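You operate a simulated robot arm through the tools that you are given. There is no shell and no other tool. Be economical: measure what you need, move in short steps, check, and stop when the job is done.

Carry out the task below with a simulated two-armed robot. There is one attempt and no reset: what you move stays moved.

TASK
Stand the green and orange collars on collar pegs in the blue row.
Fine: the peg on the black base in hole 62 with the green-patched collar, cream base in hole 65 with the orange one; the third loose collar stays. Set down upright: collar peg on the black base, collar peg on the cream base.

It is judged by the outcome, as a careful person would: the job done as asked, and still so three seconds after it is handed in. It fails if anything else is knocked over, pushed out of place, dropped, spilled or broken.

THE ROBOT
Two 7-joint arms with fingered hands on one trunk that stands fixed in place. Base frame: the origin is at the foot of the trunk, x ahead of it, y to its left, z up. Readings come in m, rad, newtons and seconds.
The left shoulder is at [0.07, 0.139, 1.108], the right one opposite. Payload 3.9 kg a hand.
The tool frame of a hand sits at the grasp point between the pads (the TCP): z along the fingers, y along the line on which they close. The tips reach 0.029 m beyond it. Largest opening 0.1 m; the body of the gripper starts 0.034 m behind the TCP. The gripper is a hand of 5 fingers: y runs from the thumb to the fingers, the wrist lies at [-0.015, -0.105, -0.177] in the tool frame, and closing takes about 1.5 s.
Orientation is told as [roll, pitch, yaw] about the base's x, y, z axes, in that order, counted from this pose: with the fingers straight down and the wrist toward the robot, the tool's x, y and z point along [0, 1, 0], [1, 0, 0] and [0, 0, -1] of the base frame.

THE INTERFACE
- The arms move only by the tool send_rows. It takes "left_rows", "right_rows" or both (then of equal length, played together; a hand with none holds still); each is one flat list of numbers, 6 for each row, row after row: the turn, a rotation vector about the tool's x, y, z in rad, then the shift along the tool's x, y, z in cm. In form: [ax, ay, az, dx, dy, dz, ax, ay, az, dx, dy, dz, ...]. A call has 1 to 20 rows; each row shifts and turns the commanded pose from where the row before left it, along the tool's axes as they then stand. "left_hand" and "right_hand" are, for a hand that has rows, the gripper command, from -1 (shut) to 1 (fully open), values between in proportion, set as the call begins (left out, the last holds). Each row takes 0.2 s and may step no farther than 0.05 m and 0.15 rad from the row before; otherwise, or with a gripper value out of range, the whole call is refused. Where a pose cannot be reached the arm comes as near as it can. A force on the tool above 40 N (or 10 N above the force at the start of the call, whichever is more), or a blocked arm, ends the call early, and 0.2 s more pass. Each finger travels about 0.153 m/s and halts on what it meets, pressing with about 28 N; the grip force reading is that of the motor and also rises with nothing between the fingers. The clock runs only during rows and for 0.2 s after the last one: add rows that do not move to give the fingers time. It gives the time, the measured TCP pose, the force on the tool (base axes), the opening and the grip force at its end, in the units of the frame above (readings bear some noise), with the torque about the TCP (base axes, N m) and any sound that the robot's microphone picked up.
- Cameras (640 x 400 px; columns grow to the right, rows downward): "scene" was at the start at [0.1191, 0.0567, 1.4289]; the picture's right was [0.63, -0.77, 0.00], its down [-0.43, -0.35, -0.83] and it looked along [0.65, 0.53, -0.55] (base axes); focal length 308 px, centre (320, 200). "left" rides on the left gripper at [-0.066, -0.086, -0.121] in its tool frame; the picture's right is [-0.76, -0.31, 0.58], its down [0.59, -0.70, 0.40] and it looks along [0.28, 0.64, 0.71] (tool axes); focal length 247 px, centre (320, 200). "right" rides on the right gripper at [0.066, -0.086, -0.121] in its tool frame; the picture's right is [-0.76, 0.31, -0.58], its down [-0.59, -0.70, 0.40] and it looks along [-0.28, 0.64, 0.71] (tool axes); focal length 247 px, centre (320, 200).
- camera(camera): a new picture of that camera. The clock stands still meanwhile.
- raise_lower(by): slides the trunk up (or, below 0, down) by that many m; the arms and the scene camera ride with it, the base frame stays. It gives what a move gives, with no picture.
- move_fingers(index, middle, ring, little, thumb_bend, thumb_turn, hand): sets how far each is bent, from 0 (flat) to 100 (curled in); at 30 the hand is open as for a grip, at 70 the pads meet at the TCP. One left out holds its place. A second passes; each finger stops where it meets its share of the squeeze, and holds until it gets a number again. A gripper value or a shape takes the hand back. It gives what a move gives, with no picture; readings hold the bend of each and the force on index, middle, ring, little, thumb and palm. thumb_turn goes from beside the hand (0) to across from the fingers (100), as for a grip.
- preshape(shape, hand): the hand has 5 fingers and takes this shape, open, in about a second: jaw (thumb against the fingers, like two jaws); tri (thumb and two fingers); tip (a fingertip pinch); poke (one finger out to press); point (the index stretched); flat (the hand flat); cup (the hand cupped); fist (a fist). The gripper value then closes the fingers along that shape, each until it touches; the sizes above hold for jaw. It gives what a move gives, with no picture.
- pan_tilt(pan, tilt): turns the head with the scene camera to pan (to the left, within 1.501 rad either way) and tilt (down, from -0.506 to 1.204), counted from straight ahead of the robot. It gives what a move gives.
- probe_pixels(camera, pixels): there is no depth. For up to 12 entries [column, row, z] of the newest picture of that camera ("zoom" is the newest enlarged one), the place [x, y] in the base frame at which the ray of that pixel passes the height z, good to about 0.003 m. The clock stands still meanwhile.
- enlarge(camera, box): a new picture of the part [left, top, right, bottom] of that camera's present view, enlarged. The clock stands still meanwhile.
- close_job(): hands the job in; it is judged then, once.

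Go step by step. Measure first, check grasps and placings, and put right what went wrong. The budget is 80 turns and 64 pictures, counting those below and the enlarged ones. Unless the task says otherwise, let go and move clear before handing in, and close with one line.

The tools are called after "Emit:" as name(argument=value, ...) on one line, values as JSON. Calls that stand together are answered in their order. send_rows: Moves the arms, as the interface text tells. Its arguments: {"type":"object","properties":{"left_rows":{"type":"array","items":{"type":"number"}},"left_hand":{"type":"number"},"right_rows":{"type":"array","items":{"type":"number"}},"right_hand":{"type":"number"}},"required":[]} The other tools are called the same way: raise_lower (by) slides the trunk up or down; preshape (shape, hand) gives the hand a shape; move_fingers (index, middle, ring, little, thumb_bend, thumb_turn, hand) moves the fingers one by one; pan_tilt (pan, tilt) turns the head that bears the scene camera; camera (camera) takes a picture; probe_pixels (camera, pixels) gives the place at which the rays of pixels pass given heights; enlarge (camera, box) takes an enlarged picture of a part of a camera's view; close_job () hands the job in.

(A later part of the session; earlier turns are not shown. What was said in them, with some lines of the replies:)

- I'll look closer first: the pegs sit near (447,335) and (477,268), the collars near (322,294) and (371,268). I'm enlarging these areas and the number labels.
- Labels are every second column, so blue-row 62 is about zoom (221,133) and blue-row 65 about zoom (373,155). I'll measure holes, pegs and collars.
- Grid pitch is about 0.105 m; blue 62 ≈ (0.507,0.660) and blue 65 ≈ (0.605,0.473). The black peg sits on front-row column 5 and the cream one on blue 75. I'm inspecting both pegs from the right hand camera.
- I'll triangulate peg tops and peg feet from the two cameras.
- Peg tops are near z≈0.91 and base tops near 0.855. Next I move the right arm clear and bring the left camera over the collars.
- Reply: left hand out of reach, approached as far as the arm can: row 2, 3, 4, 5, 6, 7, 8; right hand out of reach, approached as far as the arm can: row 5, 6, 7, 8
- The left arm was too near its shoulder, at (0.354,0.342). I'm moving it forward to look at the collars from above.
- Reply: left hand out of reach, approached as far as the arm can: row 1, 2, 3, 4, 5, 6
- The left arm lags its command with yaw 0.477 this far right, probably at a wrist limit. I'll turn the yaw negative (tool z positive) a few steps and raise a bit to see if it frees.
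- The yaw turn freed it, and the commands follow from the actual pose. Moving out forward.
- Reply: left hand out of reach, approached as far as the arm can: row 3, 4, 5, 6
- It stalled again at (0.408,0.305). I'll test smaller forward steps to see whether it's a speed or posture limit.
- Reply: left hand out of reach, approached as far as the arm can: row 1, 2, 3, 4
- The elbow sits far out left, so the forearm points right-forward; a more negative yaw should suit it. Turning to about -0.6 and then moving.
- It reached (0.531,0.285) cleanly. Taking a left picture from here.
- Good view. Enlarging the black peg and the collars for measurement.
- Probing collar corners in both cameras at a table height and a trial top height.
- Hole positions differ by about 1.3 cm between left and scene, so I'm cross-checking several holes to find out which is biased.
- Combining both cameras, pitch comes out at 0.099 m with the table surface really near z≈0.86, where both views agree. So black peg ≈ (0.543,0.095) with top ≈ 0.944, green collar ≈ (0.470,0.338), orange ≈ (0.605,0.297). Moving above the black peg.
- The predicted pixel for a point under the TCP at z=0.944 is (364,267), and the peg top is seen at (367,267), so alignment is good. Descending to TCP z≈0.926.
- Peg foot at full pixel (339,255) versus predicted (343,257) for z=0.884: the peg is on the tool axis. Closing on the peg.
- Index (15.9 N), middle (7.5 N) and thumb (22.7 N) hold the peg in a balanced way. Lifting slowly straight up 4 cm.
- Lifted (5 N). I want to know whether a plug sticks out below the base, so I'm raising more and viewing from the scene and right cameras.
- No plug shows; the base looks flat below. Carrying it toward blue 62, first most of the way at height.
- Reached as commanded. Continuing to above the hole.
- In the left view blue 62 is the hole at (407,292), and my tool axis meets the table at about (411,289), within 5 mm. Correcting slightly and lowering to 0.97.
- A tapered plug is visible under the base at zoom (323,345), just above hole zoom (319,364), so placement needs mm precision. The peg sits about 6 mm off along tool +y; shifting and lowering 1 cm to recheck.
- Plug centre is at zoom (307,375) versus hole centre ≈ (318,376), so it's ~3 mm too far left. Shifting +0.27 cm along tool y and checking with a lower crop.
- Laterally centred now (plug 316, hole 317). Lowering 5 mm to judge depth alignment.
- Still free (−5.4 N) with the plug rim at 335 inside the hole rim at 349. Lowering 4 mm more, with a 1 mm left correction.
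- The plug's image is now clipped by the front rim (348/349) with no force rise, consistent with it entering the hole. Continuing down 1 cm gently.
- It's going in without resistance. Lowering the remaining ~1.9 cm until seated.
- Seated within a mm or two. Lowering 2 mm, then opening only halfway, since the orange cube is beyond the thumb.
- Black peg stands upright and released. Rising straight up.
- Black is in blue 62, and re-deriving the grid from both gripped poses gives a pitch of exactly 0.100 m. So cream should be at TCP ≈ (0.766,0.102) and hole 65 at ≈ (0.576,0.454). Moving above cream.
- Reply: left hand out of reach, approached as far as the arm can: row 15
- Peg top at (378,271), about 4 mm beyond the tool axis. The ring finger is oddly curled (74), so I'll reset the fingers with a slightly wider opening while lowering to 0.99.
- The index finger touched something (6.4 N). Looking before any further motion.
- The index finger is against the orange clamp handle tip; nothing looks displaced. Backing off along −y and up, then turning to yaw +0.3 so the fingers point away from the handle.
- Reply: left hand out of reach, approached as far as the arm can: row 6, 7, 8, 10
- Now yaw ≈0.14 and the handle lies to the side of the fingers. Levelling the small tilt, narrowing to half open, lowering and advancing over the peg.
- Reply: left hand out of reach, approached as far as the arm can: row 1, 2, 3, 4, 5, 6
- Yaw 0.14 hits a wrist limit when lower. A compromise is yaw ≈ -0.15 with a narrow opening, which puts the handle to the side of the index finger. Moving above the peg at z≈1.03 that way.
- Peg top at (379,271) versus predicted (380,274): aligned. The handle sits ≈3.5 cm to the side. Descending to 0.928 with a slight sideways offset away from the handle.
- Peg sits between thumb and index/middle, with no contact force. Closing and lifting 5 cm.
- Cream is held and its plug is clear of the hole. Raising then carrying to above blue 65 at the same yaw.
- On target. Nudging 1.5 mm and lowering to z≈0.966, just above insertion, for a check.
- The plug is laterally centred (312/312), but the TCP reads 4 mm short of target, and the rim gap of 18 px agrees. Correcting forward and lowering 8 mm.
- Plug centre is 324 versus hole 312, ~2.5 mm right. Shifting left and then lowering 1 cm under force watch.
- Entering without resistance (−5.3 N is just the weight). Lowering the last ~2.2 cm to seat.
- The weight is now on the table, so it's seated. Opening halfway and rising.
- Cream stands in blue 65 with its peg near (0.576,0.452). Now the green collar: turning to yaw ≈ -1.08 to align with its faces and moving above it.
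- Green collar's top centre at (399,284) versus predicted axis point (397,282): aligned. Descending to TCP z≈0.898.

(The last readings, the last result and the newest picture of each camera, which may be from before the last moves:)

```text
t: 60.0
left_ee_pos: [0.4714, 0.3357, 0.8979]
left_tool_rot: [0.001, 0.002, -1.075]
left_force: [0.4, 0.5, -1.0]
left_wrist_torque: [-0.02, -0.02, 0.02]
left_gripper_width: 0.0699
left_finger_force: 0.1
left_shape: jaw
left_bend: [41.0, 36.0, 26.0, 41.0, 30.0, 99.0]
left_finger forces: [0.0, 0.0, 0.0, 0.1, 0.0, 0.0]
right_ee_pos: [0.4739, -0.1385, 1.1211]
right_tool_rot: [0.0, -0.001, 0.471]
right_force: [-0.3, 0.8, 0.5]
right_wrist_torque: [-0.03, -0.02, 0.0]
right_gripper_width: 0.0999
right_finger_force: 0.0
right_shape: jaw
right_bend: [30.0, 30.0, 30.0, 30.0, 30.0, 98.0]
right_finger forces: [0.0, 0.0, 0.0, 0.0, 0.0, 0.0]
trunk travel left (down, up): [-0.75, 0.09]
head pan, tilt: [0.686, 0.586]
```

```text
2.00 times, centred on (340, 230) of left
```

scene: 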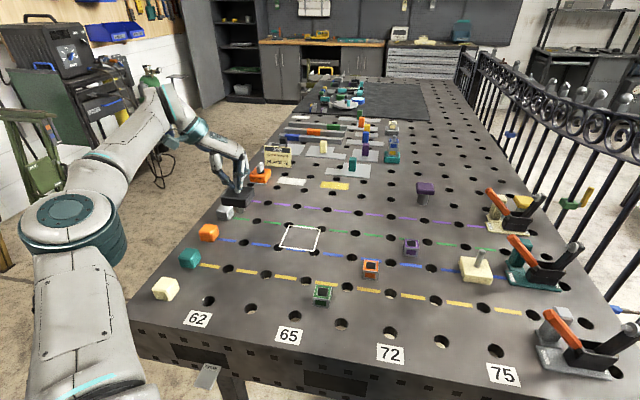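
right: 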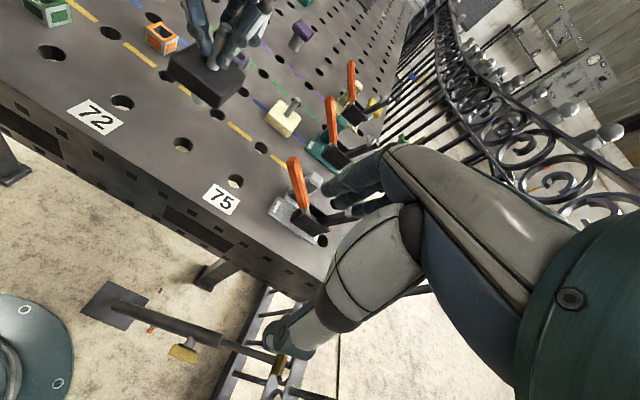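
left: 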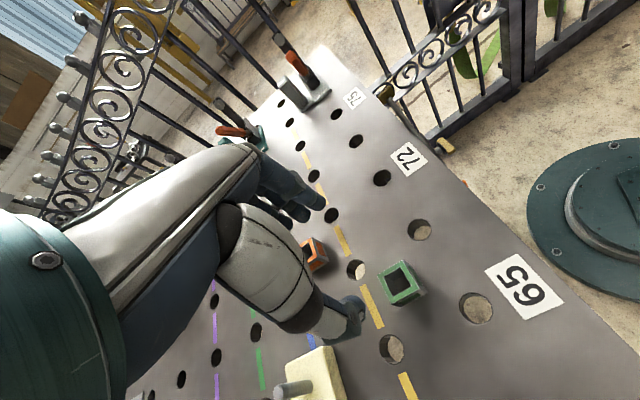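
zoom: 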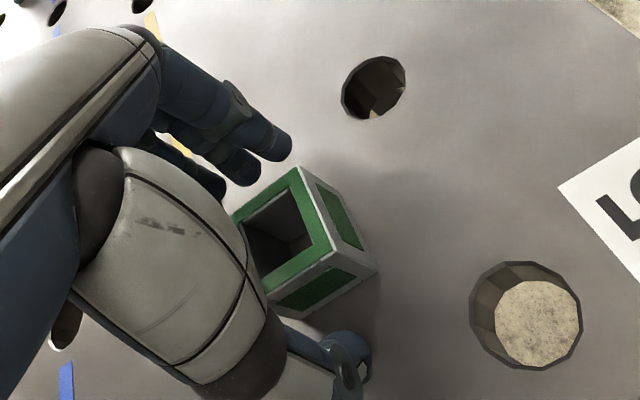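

Collar lies between thumb and fingers. Closing, then lifting 3 cm.

Emit:
send_rows(left_rows=[0, 0, 0, 0, 0, 0, 0, 0, 0, 0, 0, 0, 0, 0, 0, 0, 0, 0, 0, 0, 0, 0, 0, 0, 0, 0, 0, 0, 0, 0, 0, 0, 0, 0, 0, 0], left_hand=-1)

Emit:
send_rows(left_rows=[0, 0, 0, 0, 0, -1, 0, 0, 0, 0, 0, -1, 0, 0, 0, 0, 0, -2, 0, 0, 0, 0, 0, -2, 0, 0, 0, 0, 0, -3, 0, 0, 0, 0, 0, -3, 0, 0, 0, 0, 0, 0])

Emit:
enlarge(camera="left", box=[220, 130, 460, 330])

```text
t: 61.4
left_ee_pos: [0.4723, 0.337, 0.8974]
left_tool_rot: [-0.002, 0.002, -1.075]
left_force: [0.1, 0.2, 0.3]
left_wrist_torque: [-0.06, 0.02, -0.01]
left_gripper_width: 0.0304
left_finger_force: 28.1
left_shape: jaw
left_bend: [51.0, 52.0, 73.0, 57.0, 44.0, 100.0]
left_finger forces: [15.8, 8.6, 0.0, 0.0, 24.2, 0.0]
right_ee_pos: [0.4726, -0.1382, 1.121]
right_tool_rot: [0.0, -0.003, 0.473]
right_force: [0.1, 0.8, -0.2]
right_wrist_torque: [0.01, 0.05, -0.01]
right_gripper_width: 0.1
right_finger_force: 0.1
right_shape: jaw
right_bend: [30.0, 30.0, 30.0, 30.0, 30.0, 98.0]
right_finger forces: [0.1, 0.0, 0.1, 0.0, 0.0, 0.0]
trunk travel left (down, up): [-0.75, 0.09]
head pan, tilt: [0.686, 0.586]
```

```text
t: 63.0
left_ee_pos: [0.4736, 0.3356, 1.0187]
left_tool_rot: [-0.002, 0.001, -1.076]
left_force: [0.5, -0.1, -2.0]
left_wrist_torque: [-0.01, 0.01, 0.01]
left_gripper_width: 0.0303
left_finger_force: 27.6
left_shape: jaw
left_bend: [51.0, 52.0, 73.0, 57.0, 44.0, 100.0]
left_finger forces: [15.7, 8.5, 0.1, 0.0, 24.1, 0.1]
right_ee_pos: [0.4722, -0.1388, 1.122]
right_tool_rot: [0.0, -0.001, 0.473]
right_force: [0.3, 0.0, 0.3]
right_wrist_torque: [0.01, 0.01, 0.0]
right_gripper_width: 0.0998
right_finger_force: 0.1
right_shape: jaw
right_bend: [30.0, 30.0, 30.0, 30.0, 30.0, 98.0]
right_finger forces: [0.1, 0.0, 0.0, 0.0, 0.1, 0.0]
trunk travel left (down, up): [-0.75, 0.09]
head pan, tilt: [0.686, 0.586]
```

```text
2.00 times, centred on (340, 230) of left
```

zoom: 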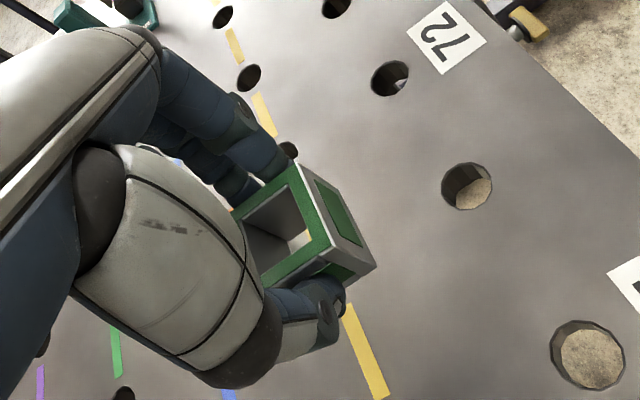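

The green collar is held, about 3 mm off the TCP along tool −x. Turning back to yaw -0.62 and carrying it above the black peg.

Emit:
send_rows(left_rows=[0, 0, -0.114, 0, 0, -0.4, 0, 0, -0.114, 0, 0, 0, 0, 0, -0.114, 0, 0, 0, 0, 0, -0.114, 0, 0, 0, 0, 0, 0, 3.07, -2.015, 0, 0, 0, 0, 3.07, -2.015, 0, 0, 0, 0, 3.07, -2.015, 0, 0, 0, 0, 3.07, -2.015, 0, 0, 0, 0, 3.07, -2.015, 0, 0, 0, 0, 3.07, -2.015, 0, 0, 0, 0, 3.07, -2.015, 0, 0, 0, 0, 3.07, -2.015, 0, 0, 0, 0, 0, 0, 0])

Emit:
enlarge(camera="left", box=[260, 180, 420, 310])

```text
t: 65.8
left_ee_pos: [0.4809, 0.6273, 1.0205]
left_tool_rot: [0.003, 0.002, -0.622]
left_force: [-0.7, 0.9, -1.2]
left_wrist_torque: [0.03, 0.0, -0.01]
left_gripper_width: 0.0304
left_finger_force: 28.2
left_shape: jaw
left_bend: [51.0, 52.0, 73.0, 57.0, 44.0, 100.0]
left_finger forces: [15.6, 8.7, 0.0, 0.0, 24.3, 0.0]
right_ee_pos: [0.4727, -0.1389, 1.1213]
right_tool_rot: [0.0, -0.001, 0.473]
right_force: [0.1, -0.1, 0.0]
right_wrist_torque: [0.01, -0.04, -0.02]
right_gripper_width: 0.0999
right_finger_force: 0.1
right_shape: jaw
right_bend: [30.0, 30.0, 30.0, 30.0, 30.0, 98.0]
right_finger forces: [0.1, 0.0, 0.0, 0.0, 0.0, 0.0]
trunk travel left (down, up): [-0.75, 0.09]
head pan, tilt: [0.686, 0.586]
```

```text
3.08 times, centred on (340, 245) of left
```

zoom: 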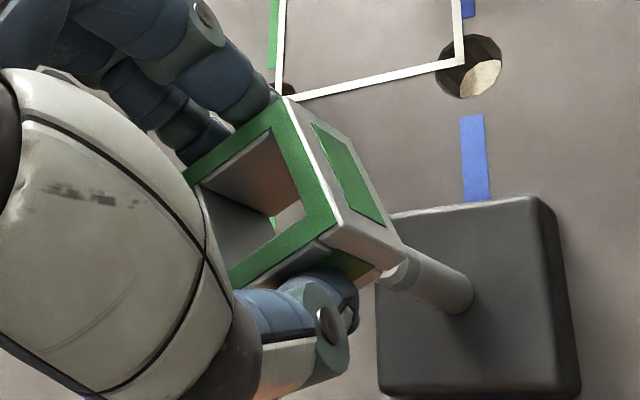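

Collar centre and peg differ by about (+5,+2) mm in tool x,y. Correcting and lowering so the collar passes the peg top, watching force.

Emit:
send_rows(left_rows=[0, 0, 0, 0.47, 0.22, 0, 0, 0, 0, 0, 0, 1, 0, 0, 0, 0, 0, 1, 0, 0, 0, 0, 0, 1, 0, 0, 0, 0, 0, 0.7, 0, 0, 0, 0, 0, 0.7, 0, 0, 0, 0, 0, 0.7, 0, 0, 0, 0, 0, 0.7, 0, 0, 0, 0, 0, 0])

```text
t: 67.8
left_ee_pos: [0.4864, 0.6315, 0.9642]
left_tool_rot: [0.0, 0.002, -0.619]
left_force: [0.0, -0.4, -2.1]
left_wrist_torque: [0.03, 0.0, 0.02]
left_gripper_width: 0.0301
left_finger_force: 27.9
left_shape: jaw
left_bend: [51.0, 52.0, 73.0, 57.0, 44.0, 100.0]
left_finger forces: [15.7, 8.6, 0.0, 0.0, 24.3, 0.1]
right_ee_pos: [0.4729, -0.1377, 1.1217]
right_tool_rot: [-0.001, -0.001, 0.473]
right_force: [-0.1, 0.4, 0.3]
right_wrist_torque: [0.0, 0.0, 0.0]
right_gripper_width: 0.0998
right_finger_force: 0.0
right_shape: jaw
right_bend: [30.0, 30.0, 30.0, 30.0, 30.0, 98.0]
right_finger forces: [0.0, 0.1, 0.0, 0.0, 0.0, 0.0]
trunk travel left (down, up): [-0.75, 0.09]
head pan, tilt: [0.686, 0.586]
```

No contact with the collar's bottom already ~1.5 cm below the peg top, so the peg is inside. Lowering to the base.

Emit:
send_rows(left_rows=[0, 0, 0, 0, 0, 0.7, 0, 0, 0, 0, 0, 0.7, 0, 0, 0, 0, 0, 0.7, 0, 0, 0, 0, 0, 0.7, 0, 0, 0, 0, 0, 0.6, 0, 0, 0, 0, 0, 0.4, 0, 0, 0, 0, 0, 0.3, 0, 0, 0, 0, 0, 0.2, 0, 0, 0, 0, 0, 0])

Emit:
enlarge(camera="scene", box=[196, 190, 292, 250])

```text
t: 69.8
left_ee_pos: [0.4864, 0.6333, 0.9226]
left_tool_rot: [0.003, -0.002, -0.619]
left_force: [-1.1, 2.5, 8.7]
left_wrist_torque: [0.03, -0.08, 0.03]
left_gripper_width: 0.0305
left_finger_force: 28.0
left_shape: jaw
left_bend: [51.0, 52.0, 73.0, 57.0, 43.0, 100.0]
left_finger forces: [15.3, 8.9, 0.1, 0.0, 26.4, 0.1]
right_ee_pos: [0.4718, -0.1383, 1.121]
right_tool_rot: [0.0, -0.003, 0.473]
right_force: [-0.7, -1.5, 0.5]
right_wrist_torque: [0.0, -0.02, 0.0]
right_gripper_width: 0.0999
right_finger_force: 0.0
right_shape: jaw
right_bend: [30.0, 30.0, 30.0, 30.0, 30.0, 98.0]
right_finger forces: [0.1, 0.1, 0.1, 0.1, 0.0, 0.1]
trunk travel left (down, up): [-0.75, 0.09]
head pan, tilt: [0.686, 0.586]
```

```text
6.67 times, centred on (244, 220) of scene
```

zoom: 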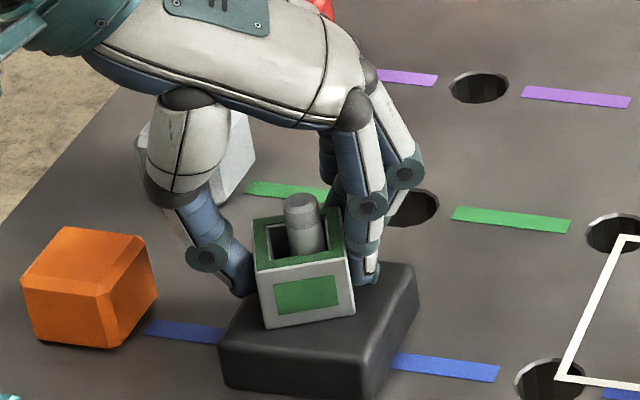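

Collar rests on the black base around the peg with 8.7 N of contact. Releasing and rising.

Emit:
send_rows(left_rows=[0, 0, 0, 0, 0, -0.1, 0, 0, 0, 0, 0, 0, 0, 0, 0, 0, 0, 0, 0, 0, 0, 0, 0, 0, 0, 0, 0, 0, 0, 0, 0, 0, 0, 0, 0, 0, 0, 0, 0, 0, 0, -1.5, 0, 0, 0, 0, 0, -2.5, 0, 0, 0, 0, 0, -2.5, 0, 0, 0, 0, 0, -3, 0, 0, 0, 0, 0, -2.5, 0, 0, 0, 0, 0, 0], left_hand=0.1)

```text
t: 72.4
left_ee_pos: [0.4887, 0.6331, 1.0436]
left_tool_rot: [0.001, 0.001, -0.619]
left_force: [-1.1, -0.4, -0.2]
left_wrist_torque: [0.01, 0.01, -0.02]
left_gripper_width: 0.055
left_finger_force: 0.0
left_shape: jaw
left_bend: [40.0, 41.0, 74.0, 47.0, 30.0, 100.0]
left_finger forces: [0.1, 0.1, 0.0, 0.0, 0.1, 0.1]
right_ee_pos: [0.4717, -0.1383, 1.1208]
right_tool_rot: [0.0, -0.004, 0.472]
right_force: [-0.5, 0.2, -0.7]
right_wrist_torque: [0.0, 0.01, 0.01]
right_gripper_width: 0.0997
right_finger_force: 0.1
right_shape: jaw
right_bend: [30.0, 30.0, 30.0, 30.0, 30.0, 98.0]
right_finger forces: [0.1, 0.1, 0.0, 0.0, 0.0, 0.0]
trunk travel left (down, up): [-0.75, 0.09]
head pan, tilt: [0.686, 0.586]
```

Moving above the orange collar with yaw -1.076.

Emit:
send_rows(left_rows=[0, 0, 0, -2.072, 2.91, 0, 0, 0, 0, -2.072, 2.91, 0, 0, 0, 0, -2.072, 2.91, 0, 0, 0, 0, -2.072, 2.91, 0, 0, 0, 0, -2.072, 2.91, 0, 0, 0, 0, -2.072, 2.91, 0, 0, 0, 0, -2.072, 2.91, 0, 0, 0, 0, -2.072, 2.91, 0, 0, 0, 0, -2.072, 2.91, 0, 0, 0, 0, -2.072, 2.91, 0, 0, 0, 0.1143, 0, 0, 0, 0, 0, 0.1143, 0, 0, 0, 0, 0, 0.1143, 0, 0, 0, 0, 0, 0.1143, 0, 0, 0, 0, 0, 0, 0, 0, 0], left_hand=0.4)

Emit:
enlarge(camera="left", box=[260, 180, 500, 330])

```text
t: 75.6
left_ee_pos: [0.6041, 0.2951, 1.0421]
left_tool_rot: [-0.001, 0.002, -1.077]
left_force: [0.2, -0.5, 0.4]
left_wrist_torque: [-0.03, 0.03, 0.0]
left_gripper_width: 0.0696
left_finger_force: 0.0
left_shape: jaw
left_bend: [41.0, 36.0, 26.0, 41.0, 30.0, 99.0]
left_finger forces: [0.0, 0.1, 0.0, 0.0, 0.0, 0.0]
right_ee_pos: [0.4711, -0.1397, 1.1203]
right_tool_rot: [0.0, -0.001, 0.473]
right_force: [-0.5, 0.5, 0.4]
right_wrist_torque: [0.0, 0.0, 0.07]
right_gripper_width: 0.0995
right_finger_force: 0.0
right_shape: jaw
right_bend: [30.0, 30.0, 30.0, 30.0, 30.0, 98.0]
right_finger forces: [0.1, 0.0, 0.0, 0.0, 0.0, 0.0]
trunk travel left (down, up): [-0.75, 0.09]
head pan, tilt: [0.686, 0.586]
```

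```text
2.67 times, centred on (380, 255) of left
```

zoom: 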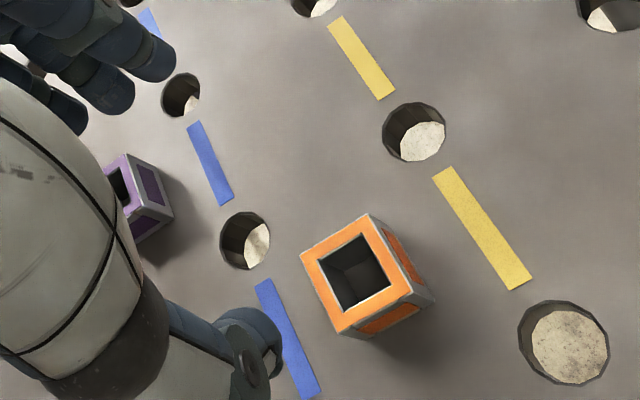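

Orange collar centre at (393,282) versus predicted (395,281), with edges parallel to the jaws. Descending, then closing.

Emit:
send_rows(left_rows=[0, 0, 0, 0.2, 0, 2.5, 0, 0, 0, 0, 0, 2.5, 0, 0, 0, 0, 0, 2.5, 0, 0, 0, 0, 0, 2.5, 0, 0, 0, 0, 0, 2.5, 0, 0, 0, 0, 0, 1.2, 0, 0, 0, 0, 0, 0.7, 0, 0, 0, 0, 0, 0])

Emit:
send_rows(left_rows=[0, 0, 0, 0, 0, 0, 0, 0, 0, 0, 0, 0, 0, 0, 0, 0, 0, 0, 0, 0, 0, 0, 0, 0, 0, 0, 0, 0, 0, 0, 0, 0, 0, 0, 0, 0], left_hand=-1)

```text
t: 77.4
left_ee_pos: [0.6056, 0.2958, 0.8981]
left_tool_rot: [-0.001, 0.002, -1.076]
left_force: [-0.4, 0.3, -0.2]
left_wrist_torque: [0.02, 0.0, -0.03]
left_gripper_width: 0.0698
left_finger_force: 0.0
left_shape: jaw
left_bend: [41.0, 36.0, 26.0, 41.0, 30.0, 99.0]
left_finger forces: [0.0, 0.0, 0.0, 0.0, 0.1, 0.0]
right_ee_pos: [0.4726, -0.1392, 1.121]
right_tool_rot: [0.001, -0.002, 0.473]
right_force: [0.0, 0.4, 0.5]
right_wrist_torque: [0.02, 0.03, -0.03]
right_gripper_width: 0.0999
right_finger_force: 0.1
right_shape: jaw
right_bend: [30.0, 30.0, 30.0, 30.0, 30.0, 98.0]
right_finger forces: [0.0, 0.0, 0.0, 0.0, 0.1, 0.1]
trunk travel left (down, up): [-0.75, 0.09]
head pan, tilt: [0.686, 0.586]
```

```text
t: 78.8
left_ee_pos: [0.6065, 0.2961, 0.8971]
left_tool_rot: [0.0, 0.003, -1.077]
left_force: [0.1, 0.2, 0.1]
left_wrist_torque: [0.01, 0.02, 0.02]
left_gripper_width: 0.0308
left_finger_force: 27.5
left_shape: jaw
left_bend: [49.0, 51.0, 73.0, 56.0, 45.0, 100.0]
left_finger forces: [15.7, 8.4, 0.0, 0.1, 24.2, 0.0]
right_ee_pos: [0.4717, -0.1379, 1.1214]
right_tool_rot: [0.001, -0.001, 0.473]
right_force: [-0.1, 0.7, 0.3]
right_wrist_torque: [0.04, 0.0, 0.03]
right_gripper_width: 0.0997
right_finger_force: 0.0
right_shape: jaw
right_bend: [30.0, 30.0, 30.0, 30.0, 30.0, 98.0]
right_finger forces: [0.0, 0.0, 0.1, 0.0, 0.0, 0.0]
trunk travel left (down, up): [-0.75, 0.09]
head pan, tilt: [0.686, 0.586]
```

Gripped with the same readings as green. Lifting, turning to yaw -0.62 and carrying above the cream peg.

Emit:
send_rows(left_rows=[0, 0, 0, 0, 0, -1, 0, 0, 0, 0, 0, -1.5, 0, 0, 0, 0, 0, -2.5, 0, 0, 0, 0, 0, -2.5, 0, 0, 0, 0, 0, -2.5, 0, 0, 0, 0, 0, -2.3, 0, 0, -0.114, 0, 0, 0, 0, 0, -0.114, 0, 0, 0, 0, 0, -0.114, 0, 0, 0, 0, 0, -0.114, 0, 0, 0, 0, 0, 0, 2.865, -2.83, 0, 0, 0, 0, 2.865, -2.83, 0, 0, 0, 0, 2.865, -2.83, 0, 0, 0, 0, 2.865, -2.83, 0, 0, 0, 0, 0, 0, 0])

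Emit:
enlarge(camera="left", box=[260, 180, 420, 310])

```text
t: 82.0
left_ee_pos: [0.5811, 0.4535, 1.0208]
left_tool_rot: [0.0, 0.001, -0.622]
left_force: [0.3, 0.4, -1.8]
left_wrist_torque: [0.0, -0.01, 0.0]
left_gripper_width: 0.0305
left_finger_force: 27.8
left_shape: jaw
left_bend: [49.0, 51.0, 73.0, 56.0, 45.0, 100.0]
left_finger forces: [15.7, 8.6, 0.1, 0.0, 24.3, 0.1]
right_ee_pos: [0.4735, -0.1397, 1.1215]
right_tool_rot: [-0.001, -0.002, 0.473]
right_force: [0.0, -0.6, 0.5]
right_wrist_torque: [-0.01, -0.01, 0.0]
right_gripper_width: 0.0998
right_finger_force: 0.0
right_shape: jaw
right_bend: [30.0, 30.0, 30.0, 30.0, 30.0, 98.0]
right_finger forces: [0.0, 0.1, 0.1, 0.1, 0.0, 0.0]
trunk travel left (down, up): [-0.75, 0.09]
head pan, tilt: [0.686, 0.586]
```

```text
3.08 times, centred on (340, 245) of left
```

zoom: 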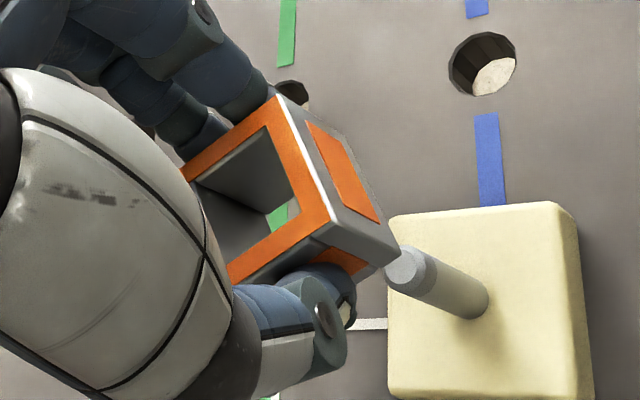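

Peg top at zoom (404,270) is within ~3 mm of the needed place. Applying a small correction from the green placement and lowering past the peg top.

Emit:
send_rows(left_rows=[0, 0, 0, 0.3, 0.12, 0, 0, 0, 0, 0, 0, 1, 0, 0, 0, 0, 0, 1, 0, 0, 0, 0, 0, 1, 0, 0, 0, 0, 0, 0.7, 0, 0, 0, 0, 0, 0.7, 0, 0, 0, 0, 0, 0.7, 0, 0, 0, 0, 0, 0.7, 0, 0, 0, 0, 0, 0])

```text
t: 84.0
left_ee_pos: [0.583, 0.4567, 0.963]
left_tool_rot: [0.001, 0.002, -0.621]
left_force: [-0.8, -2.2, -2.8]
left_wrist_torque: [-0.07, 0.02, 0.0]
left_gripper_width: 0.0303
left_finger_force: 27.9
left_shape: jaw
left_bend: [49.0, 51.0, 73.0, 56.0, 45.0, 100.0]
left_finger forces: [15.9, 8.4, 0.1, 0.0, 24.3, 0.0]
right_ee_pos: [0.4719, -0.1387, 1.1218]
right_tool_rot: [0.0, -0.002, 0.474]
right_force: [-0.3, 0.0, -0.2]
right_wrist_torque: [0.03, -0.01, 0.03]
right_gripper_width: 0.0995
right_finger_force: 0.1
right_shape: jaw
right_bend: [30.0, 30.0, 30.0, 30.0, 30.0, 98.0]
right_finger forces: [0.1, 0.0, 0.1, 0.1, 0.1, 0.0]
trunk travel left (down, up): [-0.75, 0.09]
head pan, tilt: [0.686, 0.586]
```

A slight side force (−2 N in y) suggests a light wall touch. Nudging 1.5 mm that way and lowering on.

Emit:
send_rows(left_rows=[0, 0, 0, -0.14, 0.08, 0, 0, 0, 0, 0, 0, 0.7, 0, 0, 0, 0, 0, 0.7, 0, 0, 0, 0, 0, 0.7, 0, 0, 0, 0, 0, 0.7, 0, 0, 0, 0, 0, 0.6, 0, 0, 0, 0, 0, 0.4, 0, 0, 0, 0, 0, 0.2, 0, 0, 0, 0, 0, 0.2, 0, 0, 0, 0, 0, 0])

Emit:
enlarge(camera="scene", box=[200, 180, 392, 300])

```text
t: 86.2
left_ee_pos: [0.5829, 0.4549, 0.9219]
left_tool_rot: [0.004, -0.004, -0.622]
left_force: [-1.7, 2.8, 9.7]
left_wrist_torque: [0.0, -0.03, -0.01]
left_gripper_width: 0.0304
left_finger_force: 28.6
left_shape: jaw
left_bend: [49.0, 51.0, 73.0, 56.0, 45.0, 100.0]
left_finger forces: [15.4, 9.1, 0.0, 0.1, 27.1, 0.0]
right_ee_pos: [0.4712, -0.1395, 1.1207]
right_tool_rot: [0.001, -0.002, 0.472]
right_force: [-1.3, -0.4, 0.7]
right_wrist_torque: [-0.02, 0.0, -0.02]
right_gripper_width: 0.0999
right_finger_force: 0.1
right_shape: jaw
right_bend: [30.0, 30.0, 30.0, 30.0, 30.0, 98.0]
right_finger forces: [0.0, 0.0, 0.1, 0.0, 0.0, 0.0]
trunk travel left (down, up): [-0.75, 0.09]
head pan, tilt: [0.686, 0.586]
```

```text
3.33 times, centred on (296, 240) of scene
```

zoom: 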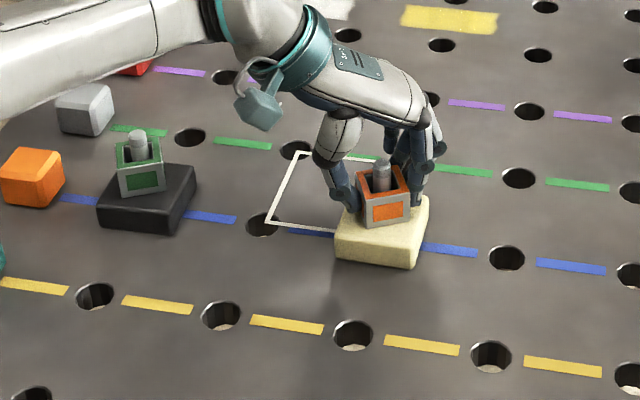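

The orange collar is on the cream base, and the green one is settled on black. Releasing and rising clear.

Emit:
send_rows(left_rows=[0, 0, 0, 0, 0, -0.1, 0, 0, 0, 0, 0, 0, 0, 0, 0, 0, 0, 0, 0, 0, 0, 0, 0, 0, 0, 0, 0, 0, 0, 0, 0, 0, 0, 0, 0, 0, 0, 0, 0, 0, 0, -1.5, 0, 0, 0, 0, 0, -2.5, 0, 0, 0, 0, 0, -2.5, 0, 0, 0, 0, 0, -3, 0, 0, 0, 0, 0, -3, 0, 0, 0, 0, 0, -3, 0, 0, 0, 0, 0, 0], left_hand=0.1)

Emit:
enlarge(camera="scene", box=[200, 180, 392, 300])

Emit:
camera(camera="scene")

```text
t: 89.0
left_ee_pos: [0.5834, 0.4558, 1.0784]
left_tool_rot: [0.001, 0.0, -0.621]
left_force: [-0.3, 0.4, 0.2]
left_wrist_torque: [0.0, -0.02, 0.02]
left_gripper_width: 0.0548
left_finger_force: 0.1
left_shape: jaw
left_bend: [40.0, 41.0, 74.0, 47.0, 30.0, 100.0]
left_finger forces: [0.1, 0.0, 0.1, 0.0, 0.0, 0.0]
right_ee_pos: [0.4735, -0.1377, 1.1212]
right_tool_rot: [0.0, -0.002, 0.473]
right_force: [0.4, -0.5, 0.2]
right_wrist_torque: [0.0, 0.03, -0.01]
right_gripper_width: 0.0997
right_finger_force: 0.0
right_shape: jaw
right_bend: [30.0, 30.0, 30.0, 30.0, 30.0, 98.0]
right_finger forces: [0.0, 0.0, 0.0, 0.1, 0.0, 0.0]
trunk travel left (down, up): [-0.75, 0.09]
head pan, tilt: [0.686, 0.586]
```

```text
3.33 times, centred on (296, 240) of scene
```

zoom: 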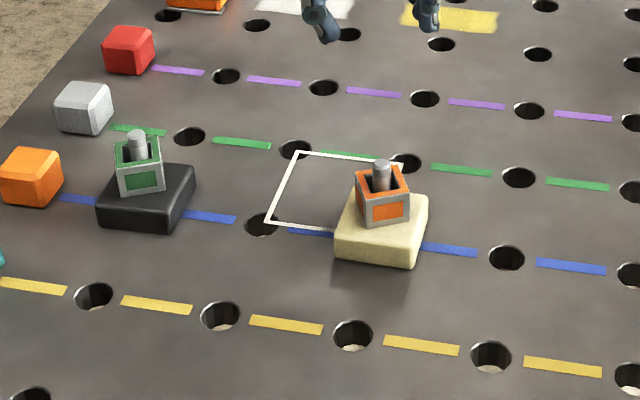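

```text
0 pictures are left
```

scene: 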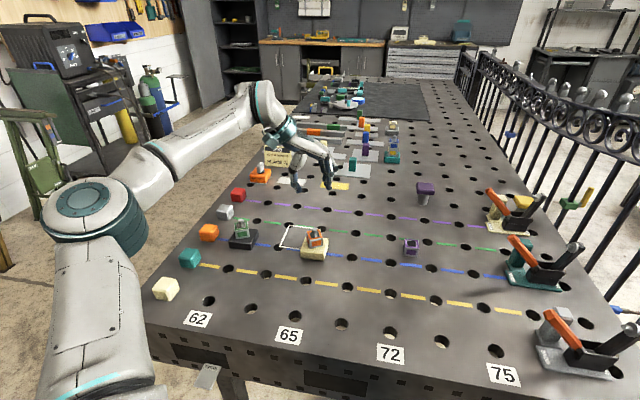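

Both pegs stand in blue 62 and 65 with their collars on, and the purple collar and clamps look untouched. The hand is clear, so I'm handing in.

Emit:
close_job()

```text
The job is handed in.
```

The black-base peg stands in blue hole 62 with the green collar on it, and the cream-base peg stands in blue hole 65 with the orange collar. The third (purple) collar was left where it was. The left index finger briefly touched the orange handle of the teal clamp, at about 6 N. The clamp showed no shift in the pictures after that.
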